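You operate a simulated robot arm through the tools that you are given. There is no shell and no other tool. Be economical: measure what you need, move in short steps, check, and stop when the job is done.

Carry out the task below with a simulated two-armed robot. There is one attempt and no reset: what you move stays moved.

## Task
Pick up the lemon red box from the service bench before the right dispenser with one hand, pass it to the other hand and put it on the service bench before the left dispenser.

It is judged by the outcome, as a careful person would: the job done as asked, and still so three seconds after it is handed in. It fails if anything else is knocked over, pushed out of place, dropped, spilled or broken.

## Robot
Two 7-joint arms with two-finger parallel grippers on one trunk, on a base that drives. Base frame: it is fixed to the floor where the robot stands at the start and does not move with it; the origin is under the middle of the robot, x ahead of it, y to its left, z up; the surface under the hand at the start is at about z = 0.72. Lengths are in m, angles in degrees, forces in N, time in s.
The left shoulder is at the start at [0.066, 0.101, 0.984], the right one opposite. With the tool pointing down near the work surface each hand reaches from about 0.26 to 0.56 m from the robot's upright axis, wherever it stands, measured 20 degrees to its own side. Places, roughly: service bench before the left dispenser (12x22 cm) [0.4, 1.54, 0.72]. Payload 2.4 kg a hand.
Tool frame (each hand has its own): the origin (TCP) lies between the finger pads and is the grasp point; the fingertips stand 0.024 m ahead of it; z points along the fingers, y is the line along which they close. The gripper opens to 0.068 m. The fingers are 0.017 m wide and 0.01 m thick; the gripper's body (0.04 by 0.07 m) begins 0.041 m behind the TCP.
Orientation is that of the tool frame in the base frame, as [roll, pitch, yaw] about the fixed x, y, z axes, in that order (R = Rz(yaw) Ry(pitch) Rx(roll)). With the fingers straight down and closing along the base's y, the tool's x points along the base's -x, its y along +y and its z along -z.

## Interface
- The arms move only by the tool move_arm. It takes "left_rows", "right_rows" or both (then of equal length, played together; a hand with none holds still); each is a list of rows, each a list of 7 numbers: the gripper command, from -1 (fully open) to 1 (shut), values between in proportion, then the shift along the tool's x, y, z in m, then the turn, a rotation vector about the tool's x, y, z in degrees. In form: [[hand, dx, dy, dz, wx, wy, wz], ...]. A call has 1 to 12 rows; each row is the pose to reach, as a shift and turn from the pose commanded when the call began, along the tool's axes at that moment. Rows are played at 5 a second. More than 0.05 m and 8.6 degrees between two rows, or a gripper value outside its range, and nothing of the call is played. Where a pose cannot be reached the arm comes as near as it can. A force on the tool above 40 N (or 10 N above the force at the start of the call, whichever is more), or a blocked arm, ends the call early, and 0.2 s more pass. The fingers move at their own pace (about 0.072 m/s each) and stop on an object; they squeeze with about 30 N. The grip force told is the motor's: it shows also when the fingers shut on nothing. Time passes only in rows, and 0.2 s behind the last, so rows that repeat a pose let the fingers close. It gives the time, the measured TCP pose, the force on the tool (base axes), the opening and the grip force at its end, in the units of the frame above (readings bear some noise), with the torque about the TCP (base axes, N m) and any sound that the robot's microphone picked up.
- Cameras (640 x 400 px; columns grow to the right, rows downward): "scene" is now at [0.1806, 0.0092, 1.1477]; the picture's right is [0.09, -1.00, 0.00], its down [-0.58, -0.05, -0.82] and it looks along [0.81, 0.07, -0.58] (base axes); focal length 222 px, centre (320, 200). "left" rides on the left gripper at [0.084, -0.011, -0.075] in its tool frame; the picture's right is [0.13, 0.99, 0.00], its down [-0.60, 0.08, -0.79] and it looks along [-0.79, 0.10, 0.61] (tool axes); focal length 251 px, centre (320, 200). "right" rides on the right gripper at [0.084, 0.011, -0.075] in its tool frame; the picture's right is [-0.13, 0.99, 0.00], its down [-0.60, -0.08, -0.79] and it looks along [-0.79, -0.10, 0.61] (tool axes); focal length 251 px, centre (320, 200). There is no depth. A picture from a camera that has moved, and an enlarged one, comes with that camera's place and axes in the base frame and with its lens. The place of the scene camera against the robot may be out by one fixed shift of up to 0.025 m in any direction.
- get_image(camera): a new picture of that camera. It takes no simulated time.
- move_column(by): slides the trunk up (or, below 0, down) by that many m; the arms and the scene camera ride with it, the base frame stays. It gives what a move gives, with no picture.
- drive_base(legs): drives the robot by 1 to 6 legs, each [ahead, left, turn to the left] in m, m and degrees, along the robot's own axes; the way and the turn of a leg run together, so that a leg with both is an arc; at most 1.5 m and 180 degrees a leg. The arms and the cameras ride along, it lands a little off, and it stops where it bumps. It gives what a move gives.
- pan_tilt(pan, tilt): turns the head with the scene camera to pan (to the left, within 86 degrees either way) and tilt (down, from -29 to 69), counted from straight ahead of the robot. It gives what a move gives.
- zoom(camera, box): a new picture of the part [left, top, right, bottom] of that camera's present view, enlarged. It takes no simulated time.
- finish_job(): hands the job in; it is judged then, once.

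Go step by step. Nothing tells you exact positions but the pictures and the camera data: compare them with the known pose of the tool, close in by small moves and look again before you grip or let go. The budget is 120 turns and 108 pictures, counting those below and the enlarged ones. Unless the task says otherwise, let go and move clear before handing in, and close with one line.

The tools are called after "Request:" as name(argument=value, ...) on one line, values as JSON. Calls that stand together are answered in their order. move_arm: Moves the arms, as the interface text tells. Its arguments: {"type":"object","properties":{"left_rows":{"type":"array","items":{"type":"array","items":{"type":"number"}}},"right_rows":{"type":"array","items":{"type":"array","items":{"type":"number"}}}},"required":[]} The other tools are called the same way: move_column (by) slides the trunk up or down; drive_base (legs) drives the base; pan_tilt (pan, tilt) turns the head that bears the scene camera; get_image (camera) takes a picture; zoom (camera, box) takes an enlarged picture of a part of a camera's view; finish_job () hands the job in.

At the start:

```text
t: 0.0
left_ee_pos: [0.4201, 0.1665, 0.999]
left_orientation: [-179.9, 0.1, -179.8]
left_wrist_force: [0.0, -0.3, 0.4]
left_ft_torque: [0.01, 0.0, 0.03]
left_opening: 0.0679
left_gripper_force: 0.0
right_ee_pos: [0.4243, -0.1542, 1.0206]
right_orientation: [180.0, 0.1, 180.0]
right_wrist_force: [0.4, 0.3, -0.1]
right_ft_torque: [-0.02, 0.01, 0.02]
right_opening: 0.0679
right_gripper_force: 0.1
trunk travel left (down, up): [-0.2, 0.65]
robot x, y, heading: [0.0016, 0.0015, 0.1]
head pan, tilt: [5.0, 35.4]
```

scene: 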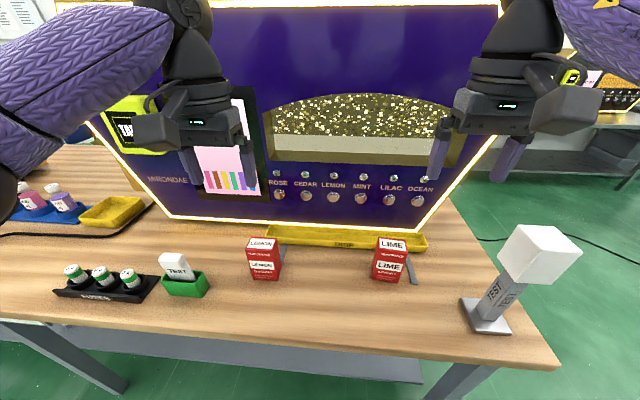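
right: 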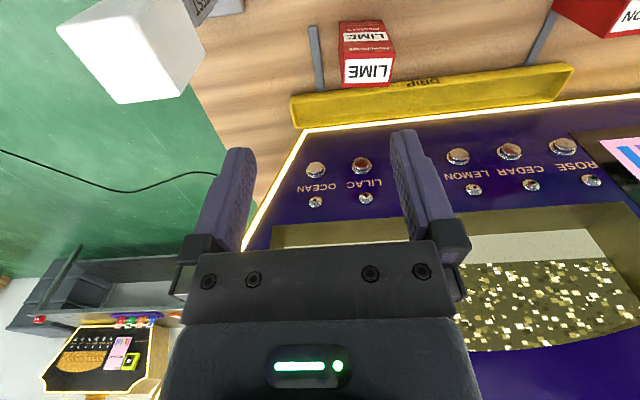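
left: 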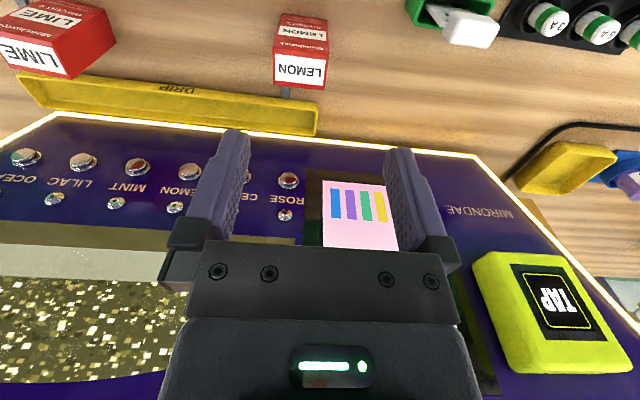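

The lemon box stands at about [0.48, 0.16] on the bench, with the lime box to its right. I'll zoom in on it and look left toward the target.

Request:
zoom(camera="scene", box=[220, 210, 320, 290])

Request:
zoom(camera="left", box=[220, 0, 380, 100])

Request:
pan_tilt(pan=70, tilt=30)

Request:
get_image(camera="scene")

```text
5.00 times, centred on (270, 250) of scene
camera zoom: at [0.1806, 0.0092, 1.1477], right [0.09, -1.0, 0.0], down [-0.58, -0.05, -0.82], along [0.81, 0.07, -0.58], focal length 1111 px, centre (570, -50)
```

zoom: 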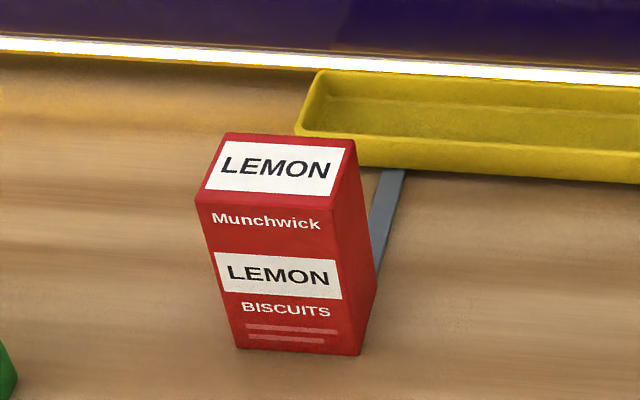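

```text
4.00 times, centred on (300, 50) of left
camera zoom: at [0.3362, 0.1555, 1.0744], right [-0.13, 0.99, 0.0], down [0.6, 0.08, 0.79], along [0.79, 0.1, -0.61], focal length 1006 px, centre (400, 800)
```

zoom: 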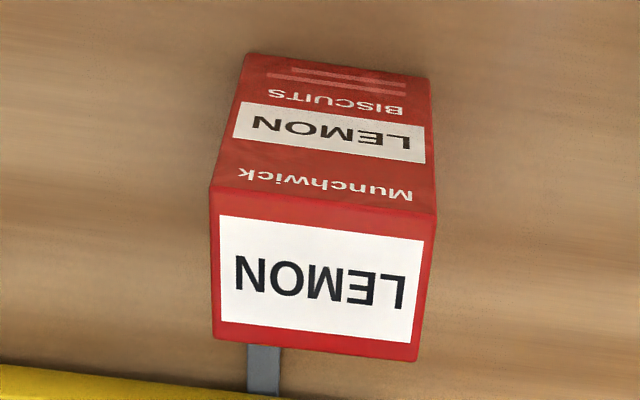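

```text
t: 1.4
left_ee_pos: [0.419, 0.167, 1.0002]
left_orientation: [-180.0, 0.0, -179.9]
left_wrist_force: [1.0, -0.6, 0.1]
left_ft_torque: [0.02, -0.02, -0.06]
left_opening: 0.0682
left_gripper_force: 0.0
right_ee_pos: [0.425, -0.1537, 1.0214]
right_orientation: [180.0, 0.0, -179.9]
right_wrist_force: [0.5, -0.4, -1.0]
right_ft_torque: [0.0, 0.01, 0.01]
right_opening: 0.0679
right_gripper_force: 0.0
trunk travel left (down, up): [-0.2, 0.65]
robot x, y, heading: [-0.0014, 0.0014, 0.0]
head pan, tilt: [70.0, 30.0]
```

```text
102 pictures are left
camera scene: at [0.1241, 0.0865, 1.1561], right [0.94, -0.34, 0.0], down [-0.17, -0.47, -0.87], along [0.3, 0.81, -0.5], focal length 222 px, centre (320, 200)
```

scene: 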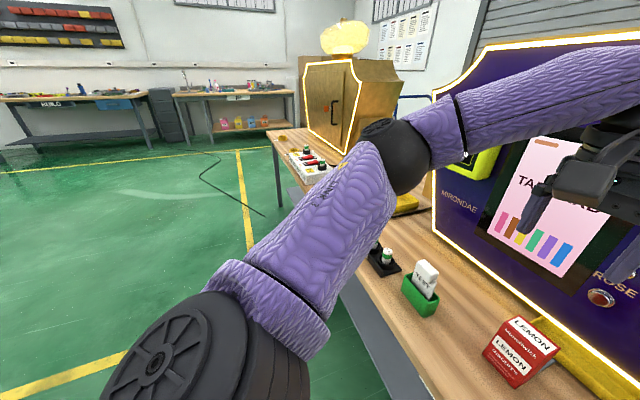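

The box measures about 37×56×92 mm and is centred near [0.463, 0.150]. Next I'll look closer at the left dispenser.

Request:
zoom(camera="scene", box=[250, 90, 450, 215])

Request:
pan_tilt(pan=5, tilt=35)

```text
3.20 times, centred on (350, 152) of scene
camera zoom: at [0.1241, 0.0865, 1.1561], right [0.94, -0.34, 0.0], down [-0.17, -0.47, -0.87], along [0.3, 0.81, -0.5], focal length 711 px, centre (224, 352)
```

zoom: 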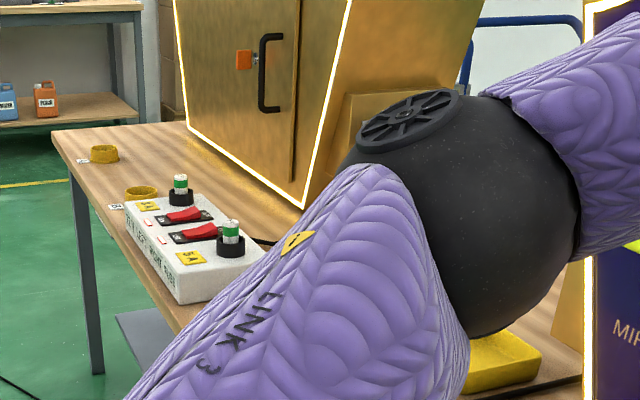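

```text
t: 2.7
left_ee_pos: [0.4201, 0.1671, 0.9988]
left_orientation: [-180.0, -0.1, -179.9]
left_wrist_force: [0.0, 0.5, 0.3]
left_ft_torque: [0.02, -0.01, 0.02]
left_opening: 0.0678
left_gripper_force: 0.1
right_ee_pos: [0.4238, -0.1538, 1.0213]
right_orientation: [-180.0, 0.0, 180.0]
right_wrist_force: [0.8, -0.3, 0.1]
right_ft_torque: [0.0, 0.01, 0.01]
right_opening: 0.068
right_gripper_force: 0.1
trunk travel left (down, up): [-0.2, 0.65]
robot x, y, heading: [-0.0013, -0.0016, 0.1]
head pan, tilt: [5.0, 35.0]
```

The target lies between two small yellow rings on the left bench; I'll inspect that up close later. First I'll test in free air that the right hand can take the "from the right side" receiving pose.

Request:
move_arm(right_rows=[[-1, 0, 0, 0, -4.17, 4.17, 5.41], [-1, 0, 0, 0, -8.33, 8.33, 10.81], [-1, 0, 0, 0, -12.5, 12.5, 16.2], [-1, 0, 0, 0, -16.66, 16.66, 21.6], [-1, 0, 0, 0, -20.8, 20.8, 27.0], [-1, 0, 0, 0, -25, 25, 32.4], [-1, 0, 0, 0, -29.1, 29.1, 37.8]])

Request:
move_arm(right_rows=[[-1, 0, 0, 0, -4.17, 4.17, 5.41], [-1, 0, 0, 0, -8.33, 8.33, 10.81], [-1, 0, 0, 0, -12.5, 12.5, 16.2], [-1, 0, 0, 0, -16.66, 16.66, 21.6], [-1, 0, 0, 0, -20.8, 20.8, 27.0], [-1, 0, 0, 0, -25, 25, 32.4], [-1, 0, 0, 0, -29.1, 29.1, 37.8]])

Request:
get_image(camera="scene")

```text
t: 4.3
left_ee_pos: [0.4204, 0.1673, 0.999]
left_orientation: [180.0, 0.2, -179.9]
left_wrist_force: [0.3, 0.8, -0.7]
left_ft_torque: [0.02, 0.02, -0.01]
left_opening: 0.068
left_gripper_force: 0.0
right_ee_pos: [0.4251, -0.1546, 1.0213]
right_orientation: [160.0, -36.0, 147.0]
right_wrist_force: [-0.6, 0.3, -0.2]
right_ft_torque: [-0.01, 0.02, -0.01]
right_opening: 0.0682
right_gripper_force: 0.1
trunk travel left (down, up): [-0.2, 0.65]
robot x, y, heading: [0.0027, -0.0024, 0.2]
head pan, tilt: [5.0, 35.0]
```

```text
t: 5.9
left_ee_pos: [0.4201, 0.1665, 0.9988]
left_orientation: [180.0, 0.0, -179.9]
left_wrist_force: [0.5, -0.6, -0.3]
left_ft_torque: [0.05, -0.01, 0.02]
left_opening: 0.0681
left_gripper_force: 0.0
right_ee_pos: [0.4234, -0.1539, 1.0203]
right_orientation: [-179.9, -75.3, 90.0]
right_wrist_force: [0.2, -0.4, 0.0]
right_ft_torque: [0.02, 0.03, 0.02]
right_opening: 0.0682
right_gripper_force: 0.2
trunk travel left (down, up): [-0.2, 0.65]
robot x, y, heading: [0.0026, 0.002, -0.1]
head pan, tilt: [5.0, 35.0]
```

```text
100 pictures are left
camera scene: at [0.1808, 0.0091, 1.1483], right [0.09, -1.0, 0.0], down [-0.57, -0.05, -0.82], along [0.82, 0.07, -0.57], focal length 222 px, centre (320, 200)
```

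scene: 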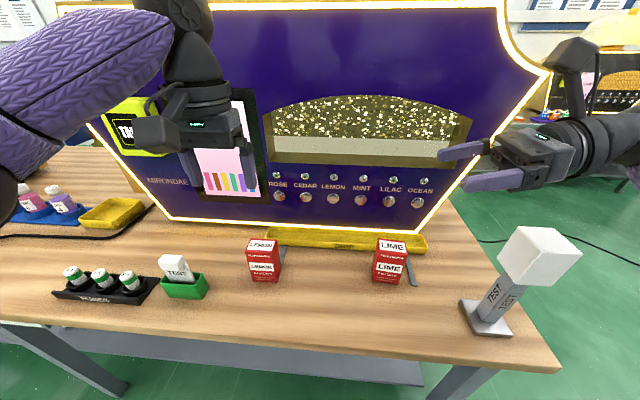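

The right pose is reached exactly. Now I'll turn the left hand so that its fingers close along x with its camera on the left, then tilt it 12°.

Request:
move_arm(left_rows=[[-1, 0, 0, 0, 0, 0, 8.2], [-1, 0, 0, 0, 0, 0, 16.4], [-1, 0, 0, 0, 0, 0, 24.6], [-1, 0, 0, 0, 0, 0, 32.8], [-1, 0, 0, 0, 0, 0, 41], [-1, 0, 0, 0, 0, 0, 49.2], [-1, 0, 0, 0, 0, 0, 57.4], [-1, 0, 0, 0, 0, 0, 65.6], [-1, 0, 0, 0, 0, 0, 73.8], [-1, 0, 0, 0, 0, 0, 82], [-1, 0, 0, 0, 0, 0, 90]])

Request:
move_arm(left_rows=[[-1, 0, 0, 0, 0, -6, 0], [-1, 0, 0, 0, 0, -12, 0]])

Request:
get_image(camera="scene")

Request:
get_image(camera="left")

```text
t: 7.1
left_ee_pos: [0.421, 0.166, 0.9993]
left_orientation: [-179.9, 0.6, 141.2]
left_wrist_force: [-0.1, -0.8, 0.0]
left_ft_torque: [0.07, -0.06, 0.13]
left_opening: 0.0677
left_gripper_force: 0.0
right_ee_pos: [0.4244, -0.1544, 1.0196]
right_orientation: [179.9, -75.1, 90.3]
right_wrist_force: [-0.3, 0.2, -1.0]
right_ft_torque: [0.01, -0.03, 0.0]
right_opening: 0.0679
right_gripper_force: 0.1
trunk travel left (down, up): [-0.2, 0.65]
robot x, y, heading: [-0.0007, 0.003, -0.0]
head pan, tilt: [5.0, 35.0]
stopped in row 6 (left hand): the force on the tool passed its limit at 81 N (the readings are from after the stop); the commanded pose is now the measured one
```

```text
t: 7.7
left_ee_pos: [0.4221, 0.1657, 0.9984]
left_orientation: [-179.8, 12.6, 141.2]
left_wrist_force: [0.3, -0.5, 0.5]
left_ft_torque: [-0.01, 0.01, 0.02]
left_opening: 0.0678
left_gripper_force: 0.0
right_ee_pos: [0.4241, -0.1551, 1.0204]
right_orientation: [179.8, -75.0, 90.2]
right_wrist_force: [0.8, 1.8, -0.3]
right_ft_torque: [-0.02, 0.01, 0.03]
right_opening: 0.0682
right_gripper_force: 0.0
trunk travel left (down, up): [-0.2, 0.65]
robot x, y, heading: [-0.0009, -0.0025, 0.2]
head pan, tilt: [5.0, 35.0]
```

```text
99 pictures are left
camera scene: at [0.1808, 0.0092, 1.1483], right [0.09, -1.0, 0.0], down [-0.57, -0.05, -0.82], along [0.82, 0.07, -0.57], focal length 222 px, centre (320, 200)
```

scene: 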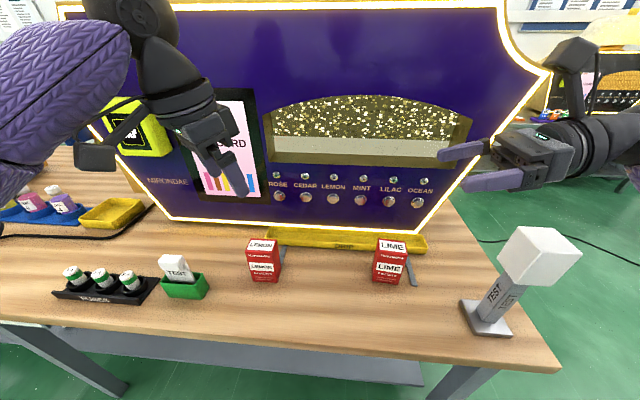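

```text
98 pictures are left
camera left: at [0.3377, 0.2185, 1.0545], right [0.52, 0.85, -0.03], down [0.38, -0.2, 0.91], along [0.77, -0.49, -0.42], focal length 251 px, centre (320, 200)
```

left: 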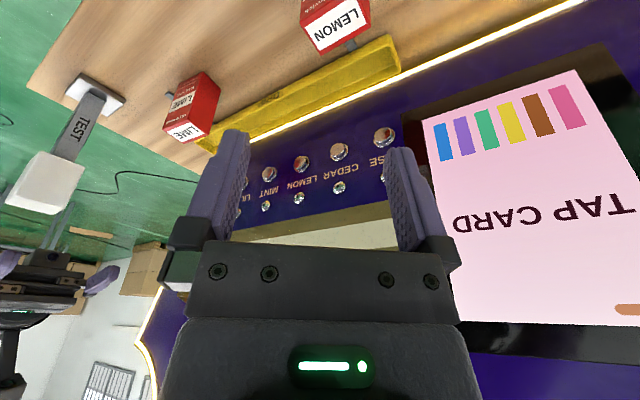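

The left hand cannot yaw that far, as its camera presumably meets its own arm. I'll return it to its normal orientation and grip the box from above across y (56 mm), keeping the right hand for the lower half.

Request:
move_arm(left_rows=[[-1, 0, 0, 0, 0, 6, 0], [-1, 0, 0, 0, 0, 12.4, 0]])

Request:
move_arm(left_rows=[[-1, 0, 0, 0, 0, 0, -7.8], [-1, 0, 0, 0, 0, 0, -15.6], [-1, 0, 0, 0, 0, 0, -23.4], [-1, 0, 0, 0, 0, 0, -31.2], [-1, 0, 0, 0, 0, 0, -38.9]])

Request:
get_image(camera="left")

```text
t: 8.5
left_ee_pos: [0.4217, 0.1658, 0.9987]
left_orientation: [-179.8, 0.4, 141.7]
left_wrist_force: [5.0, -11.8, -9.7]
left_ft_torque: [0.32, -0.36, 0.58]
left_opening: 0.0681
left_gripper_force: 0.0
right_ee_pos: [0.4249, -0.1534, 1.0192]
right_orientation: [179.8, -75.1, 90.2]
right_wrist_force: [0.2, -0.4, -0.3]
right_ft_torque: [-0.02, 0.01, 0.01]
right_opening: 0.0679
right_gripper_force: 0.1
trunk travel left (down, up): [-0.2, 0.65]
robot x, y, heading: [-0.0009, -0.0044, -0.4]
head pan, tilt: [5.0, 35.0]
stopped in row 2 (left hand): the force on the tool passed its limit at 43 N (the readings are from after the stop); the commanded pose is now the measured one
```

```text
t: 9.7
left_ee_pos: [0.4204, 0.1653, 0.9993]
left_orientation: [-179.8, 0.3, -179.3]
left_wrist_force: [-0.1, -0.4, -0.5]
left_ft_torque: [0.03, 0.0, 0.01]
left_opening: 0.0681
left_gripper_force: 0.0
right_ee_pos: [0.4249, -0.1528, 1.0212]
right_orientation: [179.9, -75.0, 90.2]
right_wrist_force: [-0.4, 0.5, 0.0]
right_ft_torque: [0.0, 0.01, -0.02]
right_opening: 0.0679
right_gripper_force: 0.0
trunk travel left (down, up): [-0.2, 0.65]
robot x, y, heading: [-0.0017, 0.0019, 0.3]
head pan, tilt: [5.0, 35.0]
```

```text
97 pictures are left
camera left: at [0.3375, 0.1537, 1.0743], right [-0.14, 0.99, -0.01], down [0.6, 0.09, 0.79], along [0.79, 0.11, -0.61], focal length 251 px, centre (320, 200)
```

left: 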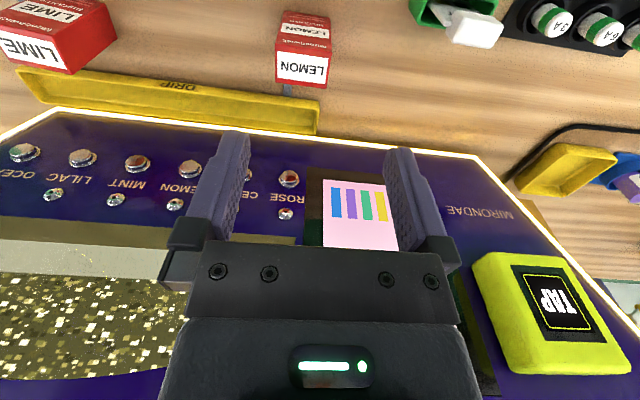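

The hand is back to normal. Now I'll move above the lemon box and look.

Request:
move_arm(left_rows=[[-1, -0.02, -0.007, 0.03, 0, 0, 0.4], [-1, -0.0426, -0.0148, 0.065, 0, 0, 0.7], [-1, -0.0426, -0.0148, 0.065, 0, 0, 0.7]])

Request:
get_image(camera="left")

Request:
get_image(camera="scene")

```text
t: 10.5
left_ee_pos: [0.4652, 0.1519, 0.9353]
left_orientation: [-179.6, 0.2, 179.8]
left_wrist_force: [0.1, -0.2, 0.4]
left_ft_torque: [0.01, -0.01, 0.0]
left_opening: 0.0678
left_gripper_force: 0.0
right_ee_pos: [0.4248, -0.1534, 1.0202]
right_orientation: [179.7, -75.1, 90.3]
right_wrist_force: [-0.3, -0.2, 0.8]
right_ft_torque: [-0.02, 0.01, 0.0]
right_opening: 0.068
right_gripper_force: 0.0
trunk travel left (down, up): [-0.2, 0.65]
robot x, y, heading: [-0.0038, 0.0023, -0.1]
head pan, tilt: [5.0, 35.0]
```

```text
96 pictures are left
camera left: at [0.3807, 0.1415, 1.0096], right [-0.13, 0.99, -0.01], down [0.6, 0.08, 0.79], along [0.79, 0.1, -0.61], focal length 251 px, centre (320, 200)
```

left: 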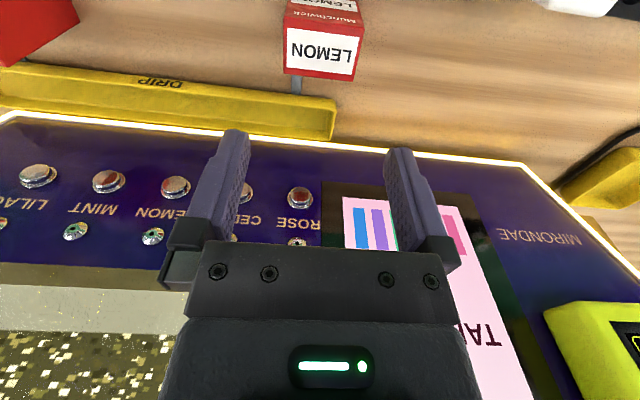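

```text
95 pictures are left
camera scene: at [0.181, 0.0091, 1.1482], right [0.09, -1.0, 0.0], down [-0.57, -0.05, -0.82], along [0.82, 0.07, -0.57], focal length 222 px, centre (320, 200)
```

scene: 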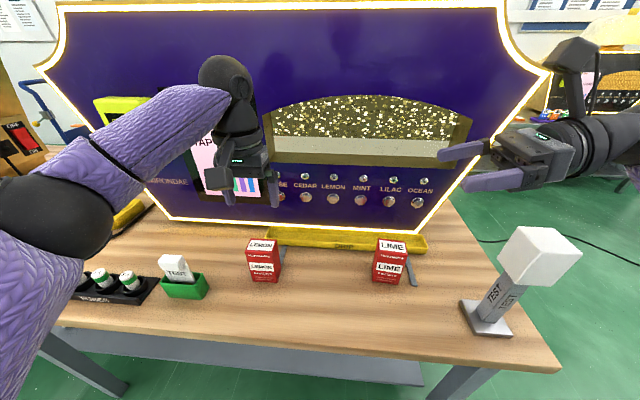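

Request:
zoom(camera="left", box=[260, 0, 388, 80])

```text
5.00 times, centred on (324, 40) of left
camera zoom: at [0.3807, 0.1415, 1.0096], right [-0.13, 0.99, -0.01], down [0.6, 0.08, 0.79], along [0.79, 0.1, -0.61], focal length 1257 px, centre (300, 1000)
```

zoom: 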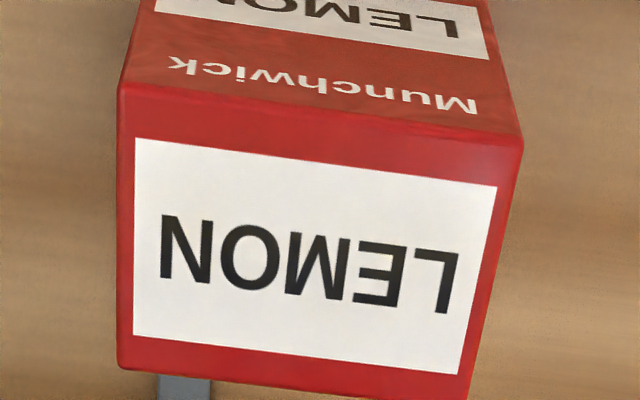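

The box top is centred at (0.461, 0.152), so I'm aligned to within about 4 mm. Next I'll descend to just above it and check.

Request:
move_arm(left_rows=[[-1, 0.0042, 0.0005, 0.03, 0, 0, 0], [-1, 0.0042, 0.0005, 0.06, 0, 0, 0], [-1, 0.0042, 0.0005, 0.09, 0, 0, 0], [-1, 0.0042, 0.0005, 0.09, 0, 0, 0]])

Request:
get_image(camera="left")

Request:
get_image(camera="scene")

```text
t: 11.5
left_ee_pos: [0.4592, 0.1554, 0.8457]
left_orientation: [-179.7, 0.1, 179.8]
left_wrist_force: [0.2, -0.6, 1.3]
left_ft_torque: [0.0, -0.01, 0.02]
left_opening: 0.0683
left_gripper_force: 0.0
right_ee_pos: [0.4227, -0.1538, 1.0215]
right_orientation: [179.8, -75.1, 90.2]
right_wrist_force: [-0.5, 0.6, 0.2]
right_ft_torque: [0.0, 0.01, 0.03]
right_opening: 0.0679
right_gripper_force: 0.0
trunk travel left (down, up): [-0.2, 0.65]
robot x, y, heading: [-0.0005, 0.002, -0.1]
head pan, tilt: [5.0, 35.0]
```

```text
93 pictures are left
camera left: at [0.375, 0.1449, 0.9216], right [-0.13, 0.99, -0.01], down [0.6, 0.08, 0.79], along [0.79, 0.1, -0.61], focal length 251 px, centre (320, 200)
```

left: 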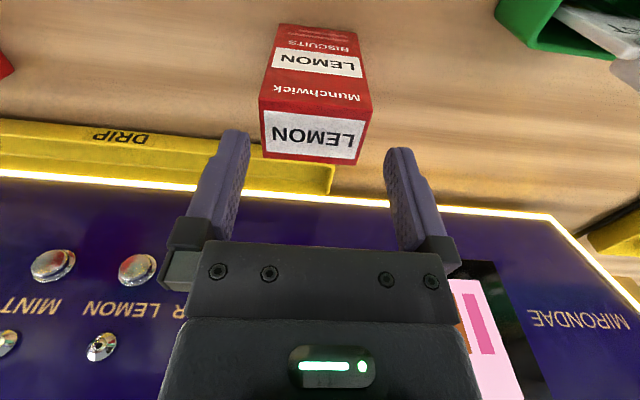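

```text
92 pictures are left
camera scene: at [0.1808, 0.0091, 1.1483], right [0.09, -1.0, 0.0], down [-0.57, -0.05, -0.82], along [0.82, 0.07, -0.57], focal length 222 px, centre (320, 200)
```

scene: 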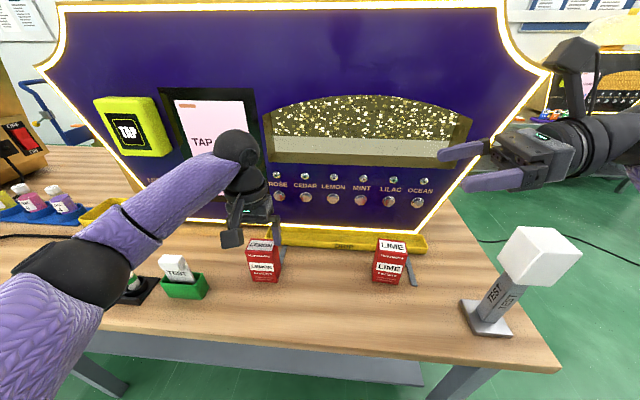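

Relative to the hand the box is 4 mm to the right. I'll correct that, then descend to grip near the top of the box.

Request:
move_arm(left_rows=[[-1, 0, -0.0038, 0.0, 0, 0, 0], [-1, 0, -0.0038, 0.015, 0, 0, 0], [-1, 0, -0.0038, 0.03, 0, 0, 0], [-1, 0, -0.0038, 0.0437, 0, 0, 0], [-1, 0, -0.0038, 0.0437, 0, 0, 0]])

Request:
get_image(camera="left")

Request:
zoom(camera="scene", box=[0, 180, 320, 380])

```text
t: 12.7
left_ee_pos: [0.4603, 0.1477, 0.8009]
left_orientation: [-179.7, 0.3, 179.9]
left_wrist_force: [-0.7, 0.7, 0.1]
left_ft_torque: [0.01, -0.02, 0.01]
left_opening: 0.0681
left_gripper_force: 0.1
right_ee_pos: [0.4249, -0.1528, 1.0204]
right_orientation: [179.8, -75.1, 90.2]
right_wrist_force: [0.3, -0.2, 0.1]
right_ft_torque: [-0.03, 0.01, 0.03]
right_opening: 0.068
right_gripper_force: 0.0
trunk travel left (down, up): [-0.2, 0.65]
robot x, y, heading: [0.0016, -0.0005, -0.3]
head pan, tilt: [5.0, 35.0]
```

```text
91 pictures are left
camera left: at [0.3763, 0.1371, 0.8758], right [-0.13, 0.99, -0.01], down [0.6, 0.08, 0.79], along [0.79, 0.1, -0.61], focal length 251 px, centre (320, 200)
```

left: 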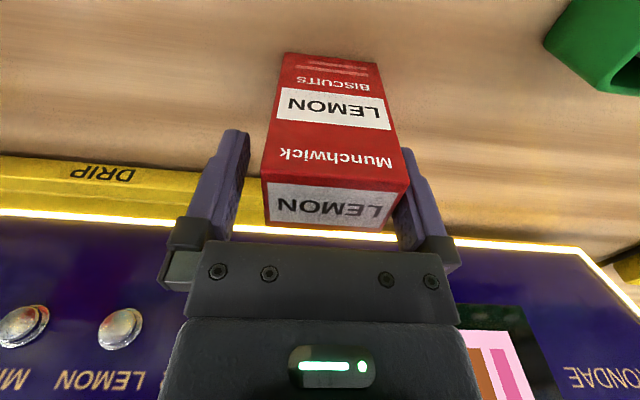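

```text
2.00 times, centred on (160, 280) of scene
camera zoom: at [0.1808, 0.0091, 1.1483], right [0.09, -1.0, 0.0], down [-0.57, -0.05, -0.82], along [0.82, 0.07, -0.57], focal length 444 px, centre (640, 40)
```

zoom: 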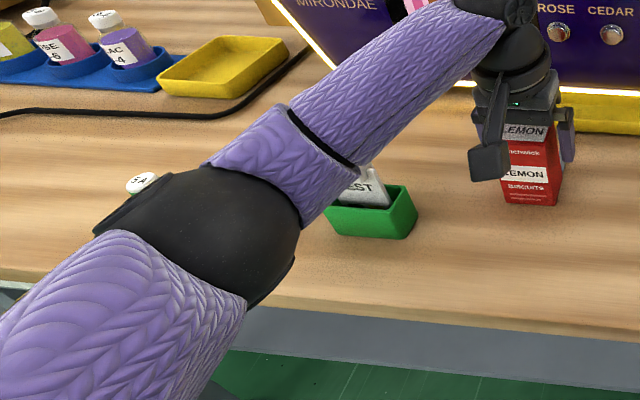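

The fingers straddle the box, but I'm about 4 mm too far right. I'll shift left, close, and lift a little.

Request:
move_arm(left_rows=[[-1, 0, 0.004, 0, 0, 0, 0], [-1, 0, 0.004, 0, 0, 0, 0], [0, 0, 0.004, 0, 0, 0, 0], [1, 0, 0.004, 0, 0, 0, 0], [1, 0, 0.004, 0, 0, 0, 0], [1, 0, 0.004, 0, 0, 0, 0]])

Request:
get_image(camera="left")

```text
t: 14.1
left_ee_pos: [0.46, 0.1503, 0.8004]
left_orientation: [-179.6, 0.3, 179.8]
left_wrist_force: [0.3, 1.3, 0.9]
left_ft_torque: [0.15, 0.01, -0.01]
left_opening: 0.0546
left_gripper_force: 29.8
right_ee_pos: [0.423, -0.1537, 1.0209]
right_orientation: [179.8, -75.2, 90.2]
right_wrist_force: [0.9, -0.9, -0.4]
right_ft_torque: [-0.03, 0.01, 0.02]
right_opening: 0.0679
right_gripper_force: 0.0
trunk travel left (down, up): [-0.2, 0.65]
robot x, y, heading: [0.0015, 0.0001, 0.1]
head pan, tilt: [5.0, 35.0]
```

```text
89 pictures are left
camera left: at [0.3755, 0.1407, 0.8762], right [-0.13, 0.99, -0.01], down [0.6, 0.08, 0.79], along [0.79, 0.1, -0.61], focal length 251 px, centre (320, 200)
```

left: 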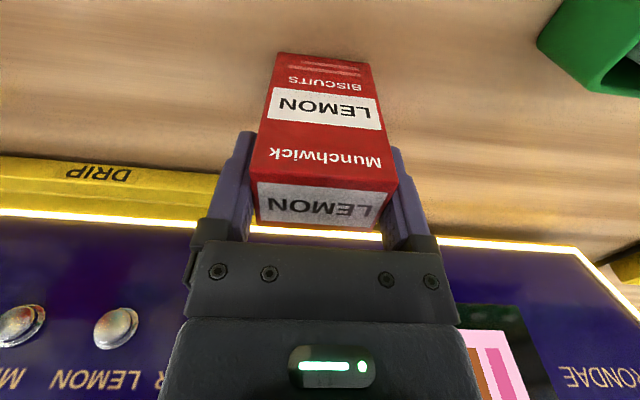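

The box is gripped at 54.6 mm with 30 N. I'll lift it straight up.

Request:
move_arm(left_rows=[[1, 0, 0, -0.02, 0, 0, 0], [1, 0, 0, -0.05, 0, 0, 0], [1, 0, 0, -0.08, 0, 0, 0], [1, 0, 0, -0.11, 0, 0, 0], [1, 0, 0, -0.14, 0, 0, 0], [1, 0, 0, -0.17, 0, 0, 0], [1, 0, 0, -0.2, 0, 0, 0], [1, 0, 0, -0.2, 0, 0, 0]])

Request:
get_image(camera="left")

Request:
get_image(camera="scene")

```text
t: 15.9
left_ee_pos: [0.458, 0.1526, 1.0001]
left_orientation: [-179.6, 0.2, 179.8]
left_wrist_force: [-0.7, 0.6, -1.1]
left_ft_torque: [-0.03, 0.02, -0.01]
left_opening: 0.0547
left_gripper_force: 29.9
right_ee_pos: [0.424, -0.1556, 1.0187]
right_orientation: [179.9, -75.0, 90.2]
right_wrist_force: [-0.5, 0.6, 0.2]
right_ft_torque: [0.0, 0.01, 0.03]
right_opening: 0.0678
right_gripper_force: 0.0
trunk travel left (down, up): [-0.2, 0.65]
robot x, y, heading: [-0.0038, -0.0039, 0.3]
head pan, tilt: [5.0, 35.0]
```

```text
88 pictures are left
camera left: at [0.3736, 0.1418, 1.0756], right [-0.13, 0.99, -0.01], down [0.6, 0.08, 0.79], along [0.79, 0.1, -0.61], focal length 251 px, centre (320, 200)
```

left: 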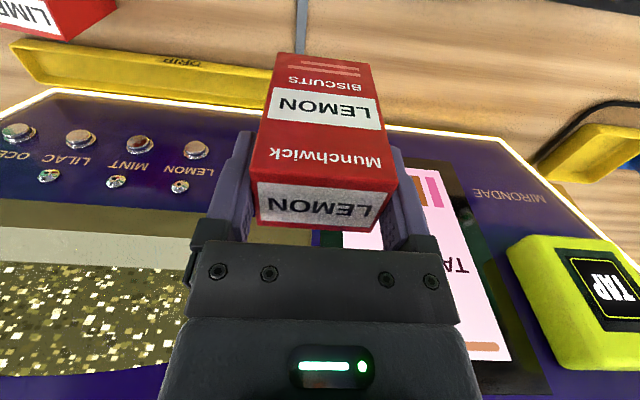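

```text
87 pictures are left
camera scene: at [0.1808, 0.0091, 1.1482], right [0.09, -1.0, 0.0], down [-0.57, -0.05, -0.82], along [0.82, 0.07, -0.57], focal length 222 px, centre (320, 200)
```

scene: 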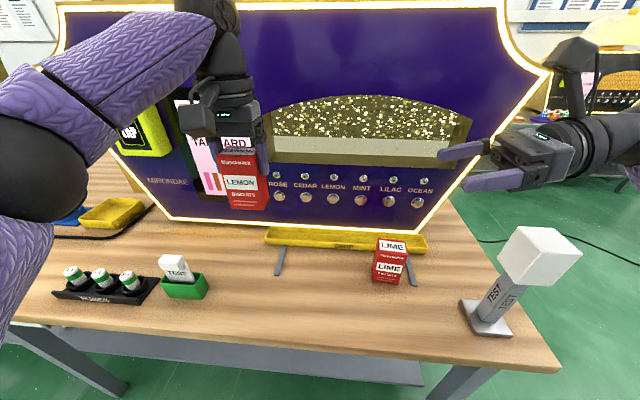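

The box is held firmly, with its bottom about 8 cm below the left TCP. Now I'll bring both hands together in front of the robot, keeping the right hand clear to the right.

Request:
move_arm(left_rows=[[1, 0.005, -0.025, 0, 0, 0, 0], [1, 0.01, -0.05, 0, 0, 0, 0], [1, 0.015, -0.075, 0, 0, 0, 0], [1, 0.019, -0.092, 0, 0, 0, 0], [1, 0.019, -0.092, 0, 0, 0, 0]])

Request:
move_arm(right_rows=[[-1, -0.015, 0.006, 0.03, 0, 3, 0], [-1, -0.03, 0.012, 0.06, 0, 7, 0], [-1, -0.0374, 0.016, 0.09, 0, 7, 0], [-1, -0.0374, 0.016, 0.107, 0, 7, 0], [-1, -0.0374, 0.016, 0.107, 0, 7, 0]])

Request:
get_image(camera="scene")

Request:
get_image(camera="right")

Request:
get_image(camera="left")

```text
t: 17.1
left_ee_pos: [0.4398, 0.0605, 0.999]
left_orientation: [-179.5, 0.2, 179.8]
left_wrist_force: [-0.3, 0.5, -0.6]
left_ft_torque: [-0.02, -0.02, -0.01]
left_opening: 0.0549
left_gripper_force: 30.3
right_ee_pos: [0.4242, -0.1553, 1.0203]
right_orientation: [179.8, -75.0, 90.2]
right_wrist_force: [0.6, -0.1, 0.7]
right_ft_torque: [0.0, 0.0, -0.01]
right_opening: 0.068
right_gripper_force: 0.1
trunk travel left (down, up): [-0.2, 0.65]
robot x, y, heading: [0.0001, -0.004, 0.1]
head pan, tilt: [5.0, 35.0]
```

```text
t: 18.3
left_ee_pos: [0.4297, 0.0627, 1.006]
left_orientation: [-179.3, 0.8, 179.6]
left_wrist_force: [-0.6, -0.9, -0.3]
left_ft_torque: [-0.02, 0.0, -0.02]
left_opening: 0.0546
left_gripper_force: 30.1
right_ee_pos: [0.4314, -0.059, 0.9721]
right_orientation: [164.8, -81.9, 104.6]
right_wrist_force: [-0.1, -0.7, -0.6]
right_ft_torque: [-0.02, 0.01, -0.03]
right_opening: 0.0679
right_gripper_force: 0.0
trunk travel left (down, up): [-0.2, 0.65]
robot x, y, heading: [-0.0002, -0.0021, -0.1]
head pan, tilt: [5.0, 35.0]
```

```text
86 pictures are left
camera scene: at [0.1689, 0.0125, 1.1513], right [0.08, -1.0, 0.01], down [-0.56, -0.05, -0.82], along [0.82, 0.07, -0.57], focal length 222 px, centre (320, 200)
```

scene: 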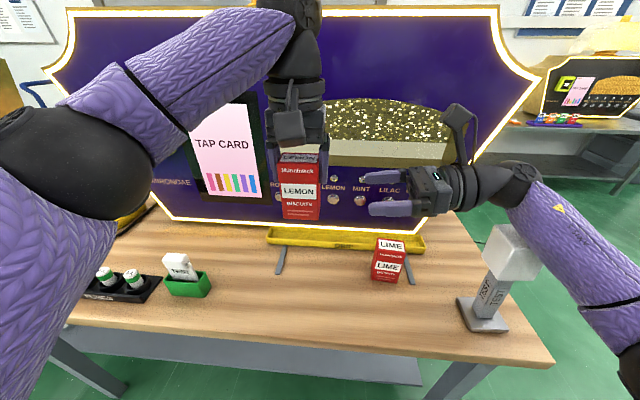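

```text
85 pictures are left
camera right: at [0.4386, -0.1231, 1.0656], right [1.0, -0.02, -0.09], down [-0.07, -0.87, -0.49], along [-0.07, 0.5, -0.87], focal length 251 px, centre (320, 200)
```

right: 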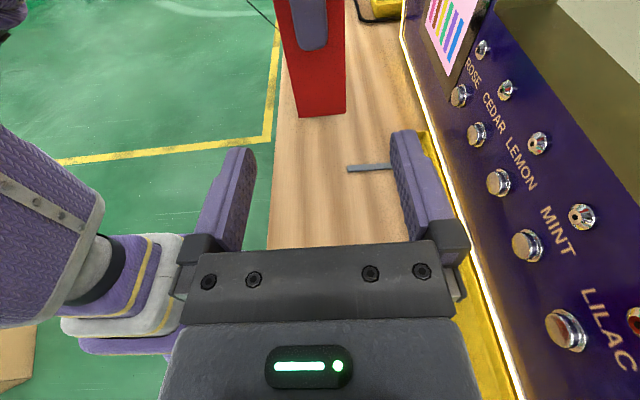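

```text
84 pictures are left
camera left: at [0.3448, 0.0525, 1.0808], right [-0.12, 0.99, -0.01], down [0.59, 0.08, 0.8], along [0.8, 0.09, -0.6], focal length 251 px, centre (320, 200)
```

left: 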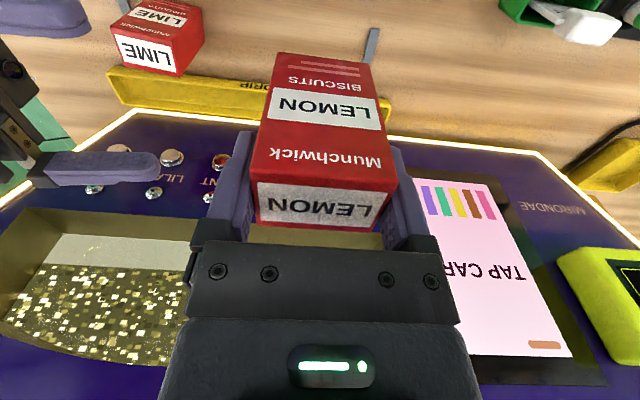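

The body seems to be leaning back slightly, so the right arm may be pressing on something. I'll look right before doing anything more.

Request:
pan_tilt(pan=-35, tilt=45)

Request:
get_image(camera="scene")

```text
t: 19.4
left_ee_pos: [0.4299, 0.0592, 1.006]
left_orientation: [-179.4, 0.7, 179.3]
left_wrist_force: [0.5, -1.2, -0.1]
left_ft_torque: [0.0, -0.03, -0.03]
left_opening: 0.0545
left_gripper_force: 29.9
right_ee_pos: [0.4301, -0.061, 0.9705]
right_orientation: [166.4, -82.0, 103.0]
right_wrist_force: [-0.1, -0.2, -0.3]
right_ft_torque: [0.0, 0.0, 0.0]
right_opening: 0.0682
right_gripper_force: 0.2
trunk travel left (down, up): [-0.2, 0.65]
robot x, y, heading: [0.0022, -0.0004, -0.5]
head pan, tilt: [-35.0, 45.0]
```

```text
83 pictures are left
camera scene: at [0.1469, -0.0429, 1.1356], right [-0.58, -0.81, 0.0], down [-0.57, 0.41, -0.72], along [0.58, -0.41, -0.7], focal length 222 px, centre (320, 200)
```

scene: 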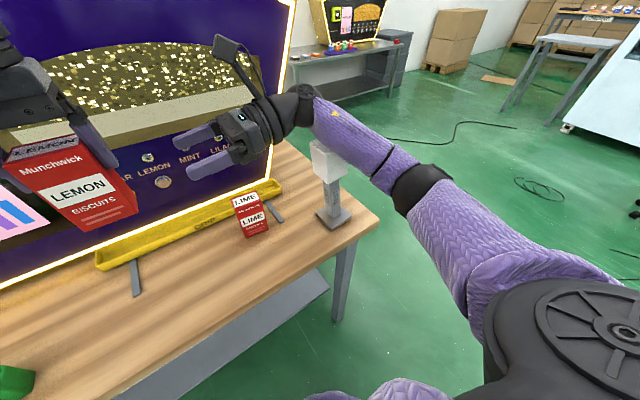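

Request:
zoom(camera="scene", box=[270, 80, 430, 240])

```text
2.50 times, centred on (350, 160) of scene
camera zoom: at [0.1469, -0.0429, 1.1356], right [-0.58, -0.81, 0.0], down [-0.57, 0.41, -0.72], along [0.58, -0.41, -0.7], focal length 555 px, centre (245, 300)
```

zoom: 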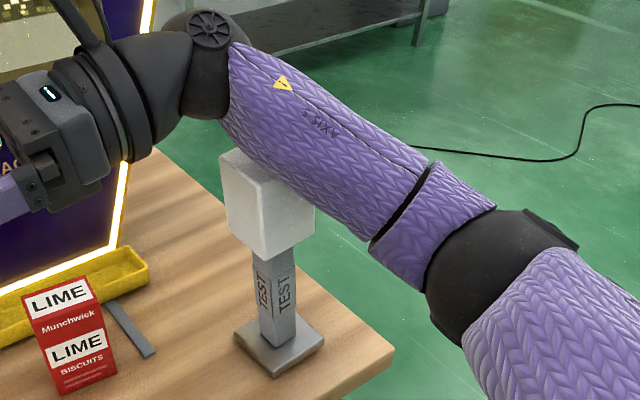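

The right forearm is resting on the TEST block, which is still upright. I'll raise the trunk straight up to lift off it without dragging.

Request:
move_column(by=0.15)

Request:
get_image(camera="scene")

```text
t: 21.1
left_ee_pos: [0.4409, 0.0589, 1.1499]
left_orientation: [-179.7, 0.1, 179.8]
left_wrist_force: [0.1, 0.1, -1.4]
left_ft_torque: [0.01, -0.03, 0.0]
left_opening: 0.0548
left_gripper_force: 29.6
right_ee_pos: [0.4406, -0.0604, 1.1063]
right_orientation: [179.9, -82.2, 90.1]
right_wrist_force: [-0.7, 0.0, 0.1]
right_ft_torque: [-0.02, 0.01, -0.01]
right_opening: 0.068
right_gripper_force: 0.0
trunk travel left (down, up): [-0.35, 0.5]
robot x, y, heading: [-0.003, -0.001, 0.2]
head pan, tilt: [-35.0, 45.0]
```

```text
81 pictures are left
camera scene: at [0.1269, -0.0453, 1.2855], right [-0.57, -0.82, 0.0], down [-0.58, 0.41, -0.71], along [0.58, -0.41, -0.71], focal length 222 px, centre (320, 200)
```

scene: 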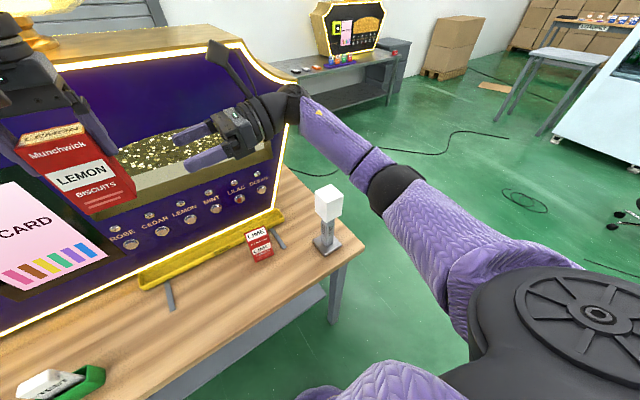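

Lifted clear, the block still stands in place, and the robot has straightened up. The hands now sit at matching heights, so I'll bring the right hand closer and check its alignment.

Request:
move_arm(right_rows=[[-1, 0.0035, 0, 0.025, 0, 0, 0], [-1, 0.007, 0, 0.05, 0, 0, 0], [-1, 0.007, 0, 0.05, 0, 0, 0]])

Request:
get_image(camera="right")

Request:
get_image(camera="left")

Request:
pan_tilt(pan=5, tilt=35)

Request:
get_image(camera="scene")

```text
t: 21.9
left_ee_pos: [0.4404, 0.0595, 1.1497]
left_orientation: [-179.7, 0.1, 179.8]
left_wrist_force: [0.4, 1.1, -1.0]
left_ft_torque: [-0.02, -0.04, 0.02]
left_opening: 0.0547
left_gripper_force: 29.6
right_ee_pos: [0.4406, -0.0063, 1.1079]
right_orientation: [179.9, -82.1, 90.2]
right_wrist_force: [-0.2, -0.1, -0.4]
right_ft_torque: [-0.01, 0.0, -0.02]
right_opening: 0.068
right_gripper_force: 0.0
trunk travel left (down, up): [-0.35, 0.5]
robot x, y, heading: [-0.0039, -0.0021, -0.1]
head pan, tilt: [-35.0, 45.0]
```

```text
80 pictures are left
camera right: at [0.4524, -0.072, 1.2007], right [0.99, -0.02, -0.13], down [-0.08, -0.87, -0.49], along [-0.1, 0.5, -0.86], focal length 251 px, centre (320, 200)
```

right: 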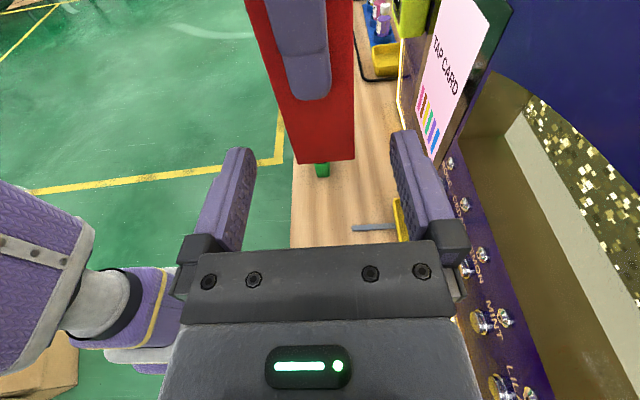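

```text
79 pictures are left
camera left: at [0.3563, 0.0492, 1.2263], right [-0.13, 0.99, -0.01], down [0.6, 0.08, 0.79], along [0.79, 0.1, -0.61], focal length 251 px, centre (320, 200)
```

left: 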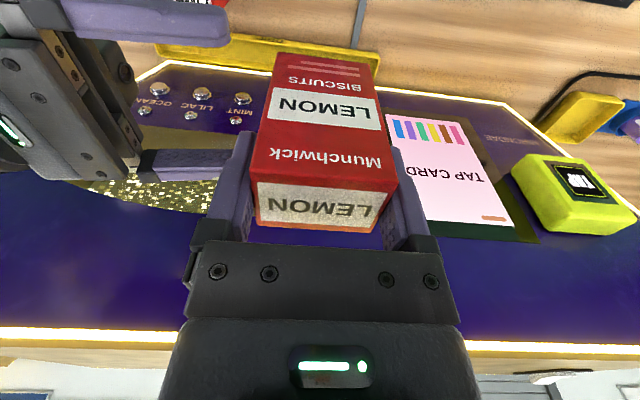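

```text
t: 23.0
left_ee_pos: [0.4413, 0.0597, 1.1513]
left_orientation: [-179.7, 0.0, 179.8]
left_wrist_force: [0.0, -0.5, -1.5]
left_ft_torque: [0.01, -0.02, 0.0]
left_opening: 0.0546
left_gripper_force: 30.0
right_ee_pos: [0.4405, -0.0075, 1.1073]
right_orientation: [179.7, -82.1, 90.3]
right_wrist_force: [1.1, 0.0, 0.3]
right_ft_torque: [0.02, -0.03, -0.02]
right_opening: 0.0682
right_gripper_force: 0.1
trunk travel left (down, up): [-0.35, 0.5]
robot x, y, heading: [-0.0045, -0.001, 0.3]
head pan, tilt: [5.0, 35.0]
```

```text
78 pictures are left
camera scene: at [0.1479, 0.0091, 1.3004], right [0.09, -1.0, 0.0], down [-0.57, -0.05, -0.82], along [0.82, 0.07, -0.57], focal length 222 px, centre (320, 200)
```

scene: 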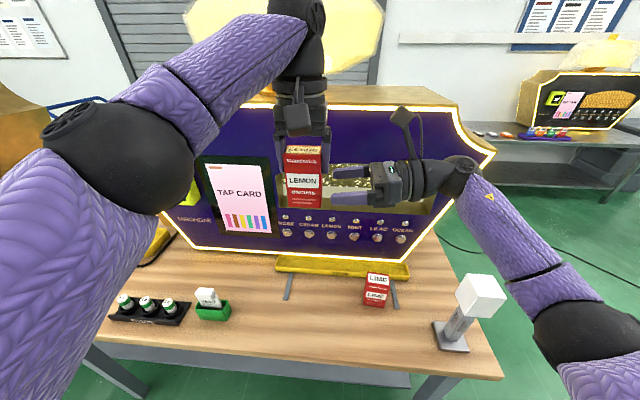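

The box is centred between the right fingers, 36 mm above its bottom. I'll advance slowly around its lower half.

Request:
move_arm(right_rows=[[-1, 0.0023, 0, 0.0163, 0, 0, 0], [-1, 0.0046, 0, 0.0327, 0, 0, 0], [-1, 0.0069, 0, 0.049, 0, 0, 0], [-1, 0.0069, 0, 0.049, 0, 0, 0]])

Request:
get_image(camera="right")

Request:
get_image(camera="left")

Request:
zoom(camera="scene", box=[240, 70, 480, 220])

```text
t: 24.0
left_ee_pos: [0.4396, 0.0591, 1.1508]
left_orientation: [-179.7, 0.2, 179.8]
left_wrist_force: [0.3, 1.0, -1.4]
left_ft_torque: [0.0, 0.0, 0.02]
left_opening: 0.0548
left_gripper_force: 29.7
right_ee_pos: [0.441, 0.0407, 1.1089]
right_orientation: [179.6, -82.0, 90.3]
right_wrist_force: [-0.8, 0.8, -0.1]
right_ft_torque: [-0.02, 0.01, 0.01]
right_opening: 0.0681
right_gripper_force: 0.0
trunk travel left (down, up): [-0.35, 0.5]
robot x, y, heading: [0.0002, -0.0016, 0.1]
head pan, tilt: [5.0, 35.0]
```

```text
77 pictures are left
camera right: at [0.4526, -0.0243, 1.2019], right [0.99, -0.02, -0.13], down [-0.08, -0.87, -0.49], along [-0.1, 0.5, -0.86], focal length 251 px, centre (320, 200)
```

right: 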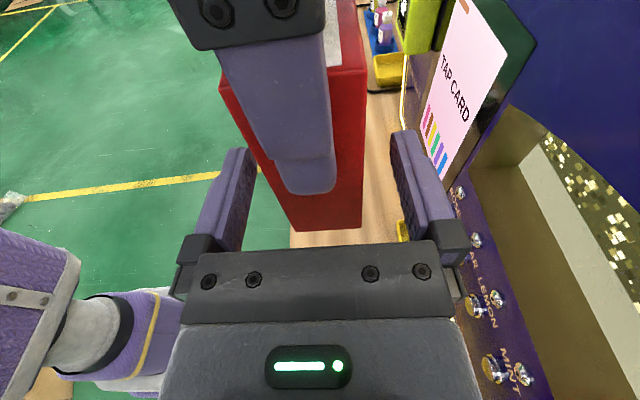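

```text
76 pictures are left
camera left: at [0.3563, 0.0492, 1.2263], right [-0.13, 0.99, -0.01], down [0.6, 0.08, 0.79], along [0.79, 0.1, -0.61], focal length 251 px, centre (320, 200)
```

left: 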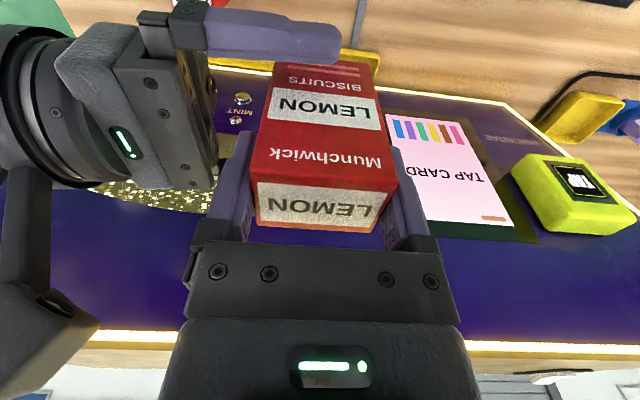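

```text
2.67 times, centred on (360, 145) of scene
camera zoom: at [0.1479, 0.0092, 1.3004], right [0.09, -1.0, 0.0], down [-0.57, -0.05, -0.82], along [0.82, 0.07, -0.57], focal length 592 px, centre (213, 347)
```

zoom: 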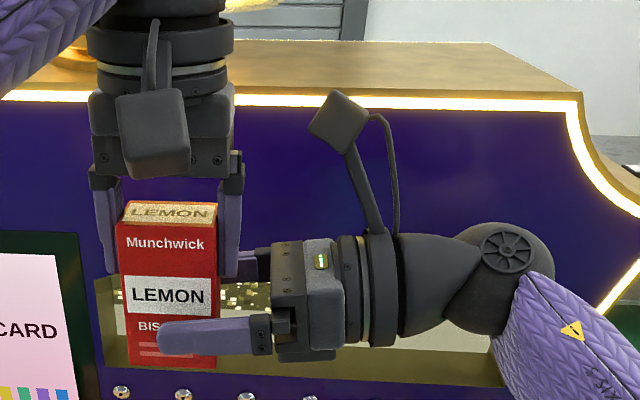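

Everything is clear, with the right fingers straddling the lower half. I'll close the right hand while the left still holds.

Request:
move_arm(right_rows=[[0, 0, 0, 0, 0, 0, 0], [1, 0, 0, 0, 0, 0, 0], [1, 0, 0, 0, 0, 0, 0], [1, 0, 0, 0, 0, 0, 0], [1, 0, 0, 0, 0, 0, 0]])

Request:
zoom(camera="scene", box=[240, 70, 480, 220])

```text
t: 25.2
left_ee_pos: [0.4413, 0.0589, 1.151]
left_orientation: [-179.6, 0.2, 179.9]
left_wrist_force: [7.5, -1.5, -1.1]
left_ft_torque: [0.04, -0.3, 0.23]
left_opening: 0.0546
left_gripper_force: 30.1
right_ee_pos: [0.4406, 0.0395, 1.1094]
right_orientation: [179.7, -82.0, 90.4]
right_wrist_force: [-8.0, 1.6, 0.1]
right_ft_torque: [-0.11, -0.03, 0.0]
right_opening: 0.0378
right_gripper_force: 30.2
trunk travel left (down, up): [-0.35, 0.5]
robot x, y, heading: [-0.0023, 0.0004, -0.3]
head pan, tilt: [5.0, 35.0]
```

```text
2.67 times, centred on (360, 145) of scene
camera zoom: at [0.1479, 0.0091, 1.3004], right [0.09, -1.0, 0.0], down [-0.57, -0.05, -0.82], along [0.82, 0.07, -0.57], focal length 592 px, centre (213, 347)
```

zoom: 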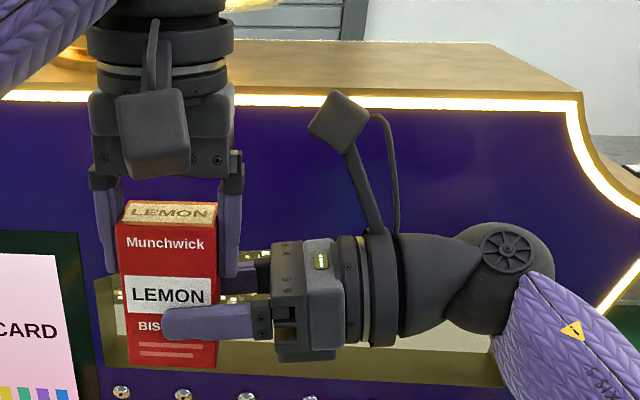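

Both hands hold the box (37.8 mm grip on the right). Now I'll open the left and raise it straight off.

Request:
move_arm(left_rows=[[0.5, 0, 0, 0, 0, 0, 0], [-1, 0, 0, 0, 0, 0, 0], [-1, 0, 0, 0, 0, 0, 0], [-1, 0, 0, -0.02, 0, 0, 0], [-1, 0, 0, -0.04, 0, 0, 0], [-1, 0, 0, -0.06, 0, 0, 0], [-1, 0, 0, -0.08, 0, 0, 0]])

Request:
get_image(camera="scene")

Request:
get_image(camera="right")

```text
t: 26.8
left_ee_pos: [0.4219, 0.0577, 1.2137]
left_orientation: [-179.5, 0.3, 179.7]
left_wrist_force: [1.1, 1.2, 0.6]
left_ft_torque: [-0.01, 0.01, 0.01]
left_opening: 0.0682
left_gripper_force: 0.0
left hand out of reach, approached as far as the arm can: row 5, 6, 7
right_ee_pos: [0.4413, 0.0395, 1.1096]
right_orientation: [179.7, -82.2, 90.3]
right_wrist_force: [0.0, -0.2, 0.4]
right_ft_torque: [-0.02, -0.04, -0.01]
right_opening: 0.0374
right_gripper_force: 29.7
trunk travel left (down, up): [-0.35, 0.5]
robot x, y, heading: [-0.0006, -0.0025, 0.3]
head pan, tilt: [5.0, 35.0]
```

```text
73 pictures are left
camera scene: at [0.148, 0.0095, 1.3004], right [0.09, -1.0, 0.0], down [-0.57, -0.05, -0.82], along [0.82, 0.07, -0.57], focal length 222 px, centre (320, 200)
```

scene: 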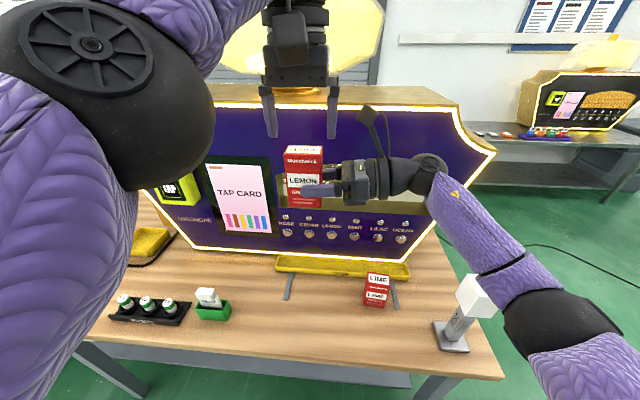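

```text
72 pictures are left
camera right: at [0.4527, -0.0243, 1.2019], right [0.99, -0.02, -0.13], down [-0.08, -0.87, -0.49], along [-0.1, 0.5, -0.86], focal length 251 px, centre (320, 200)
```

right: 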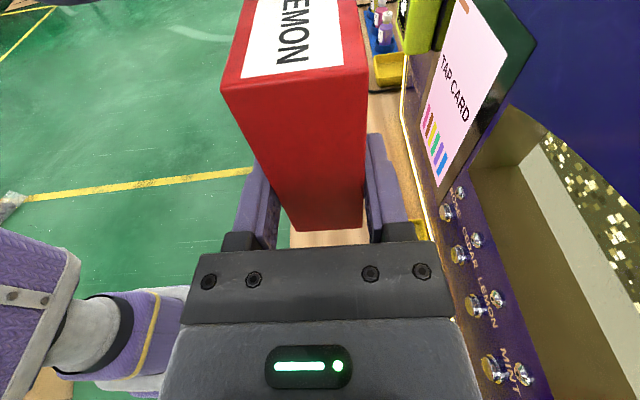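

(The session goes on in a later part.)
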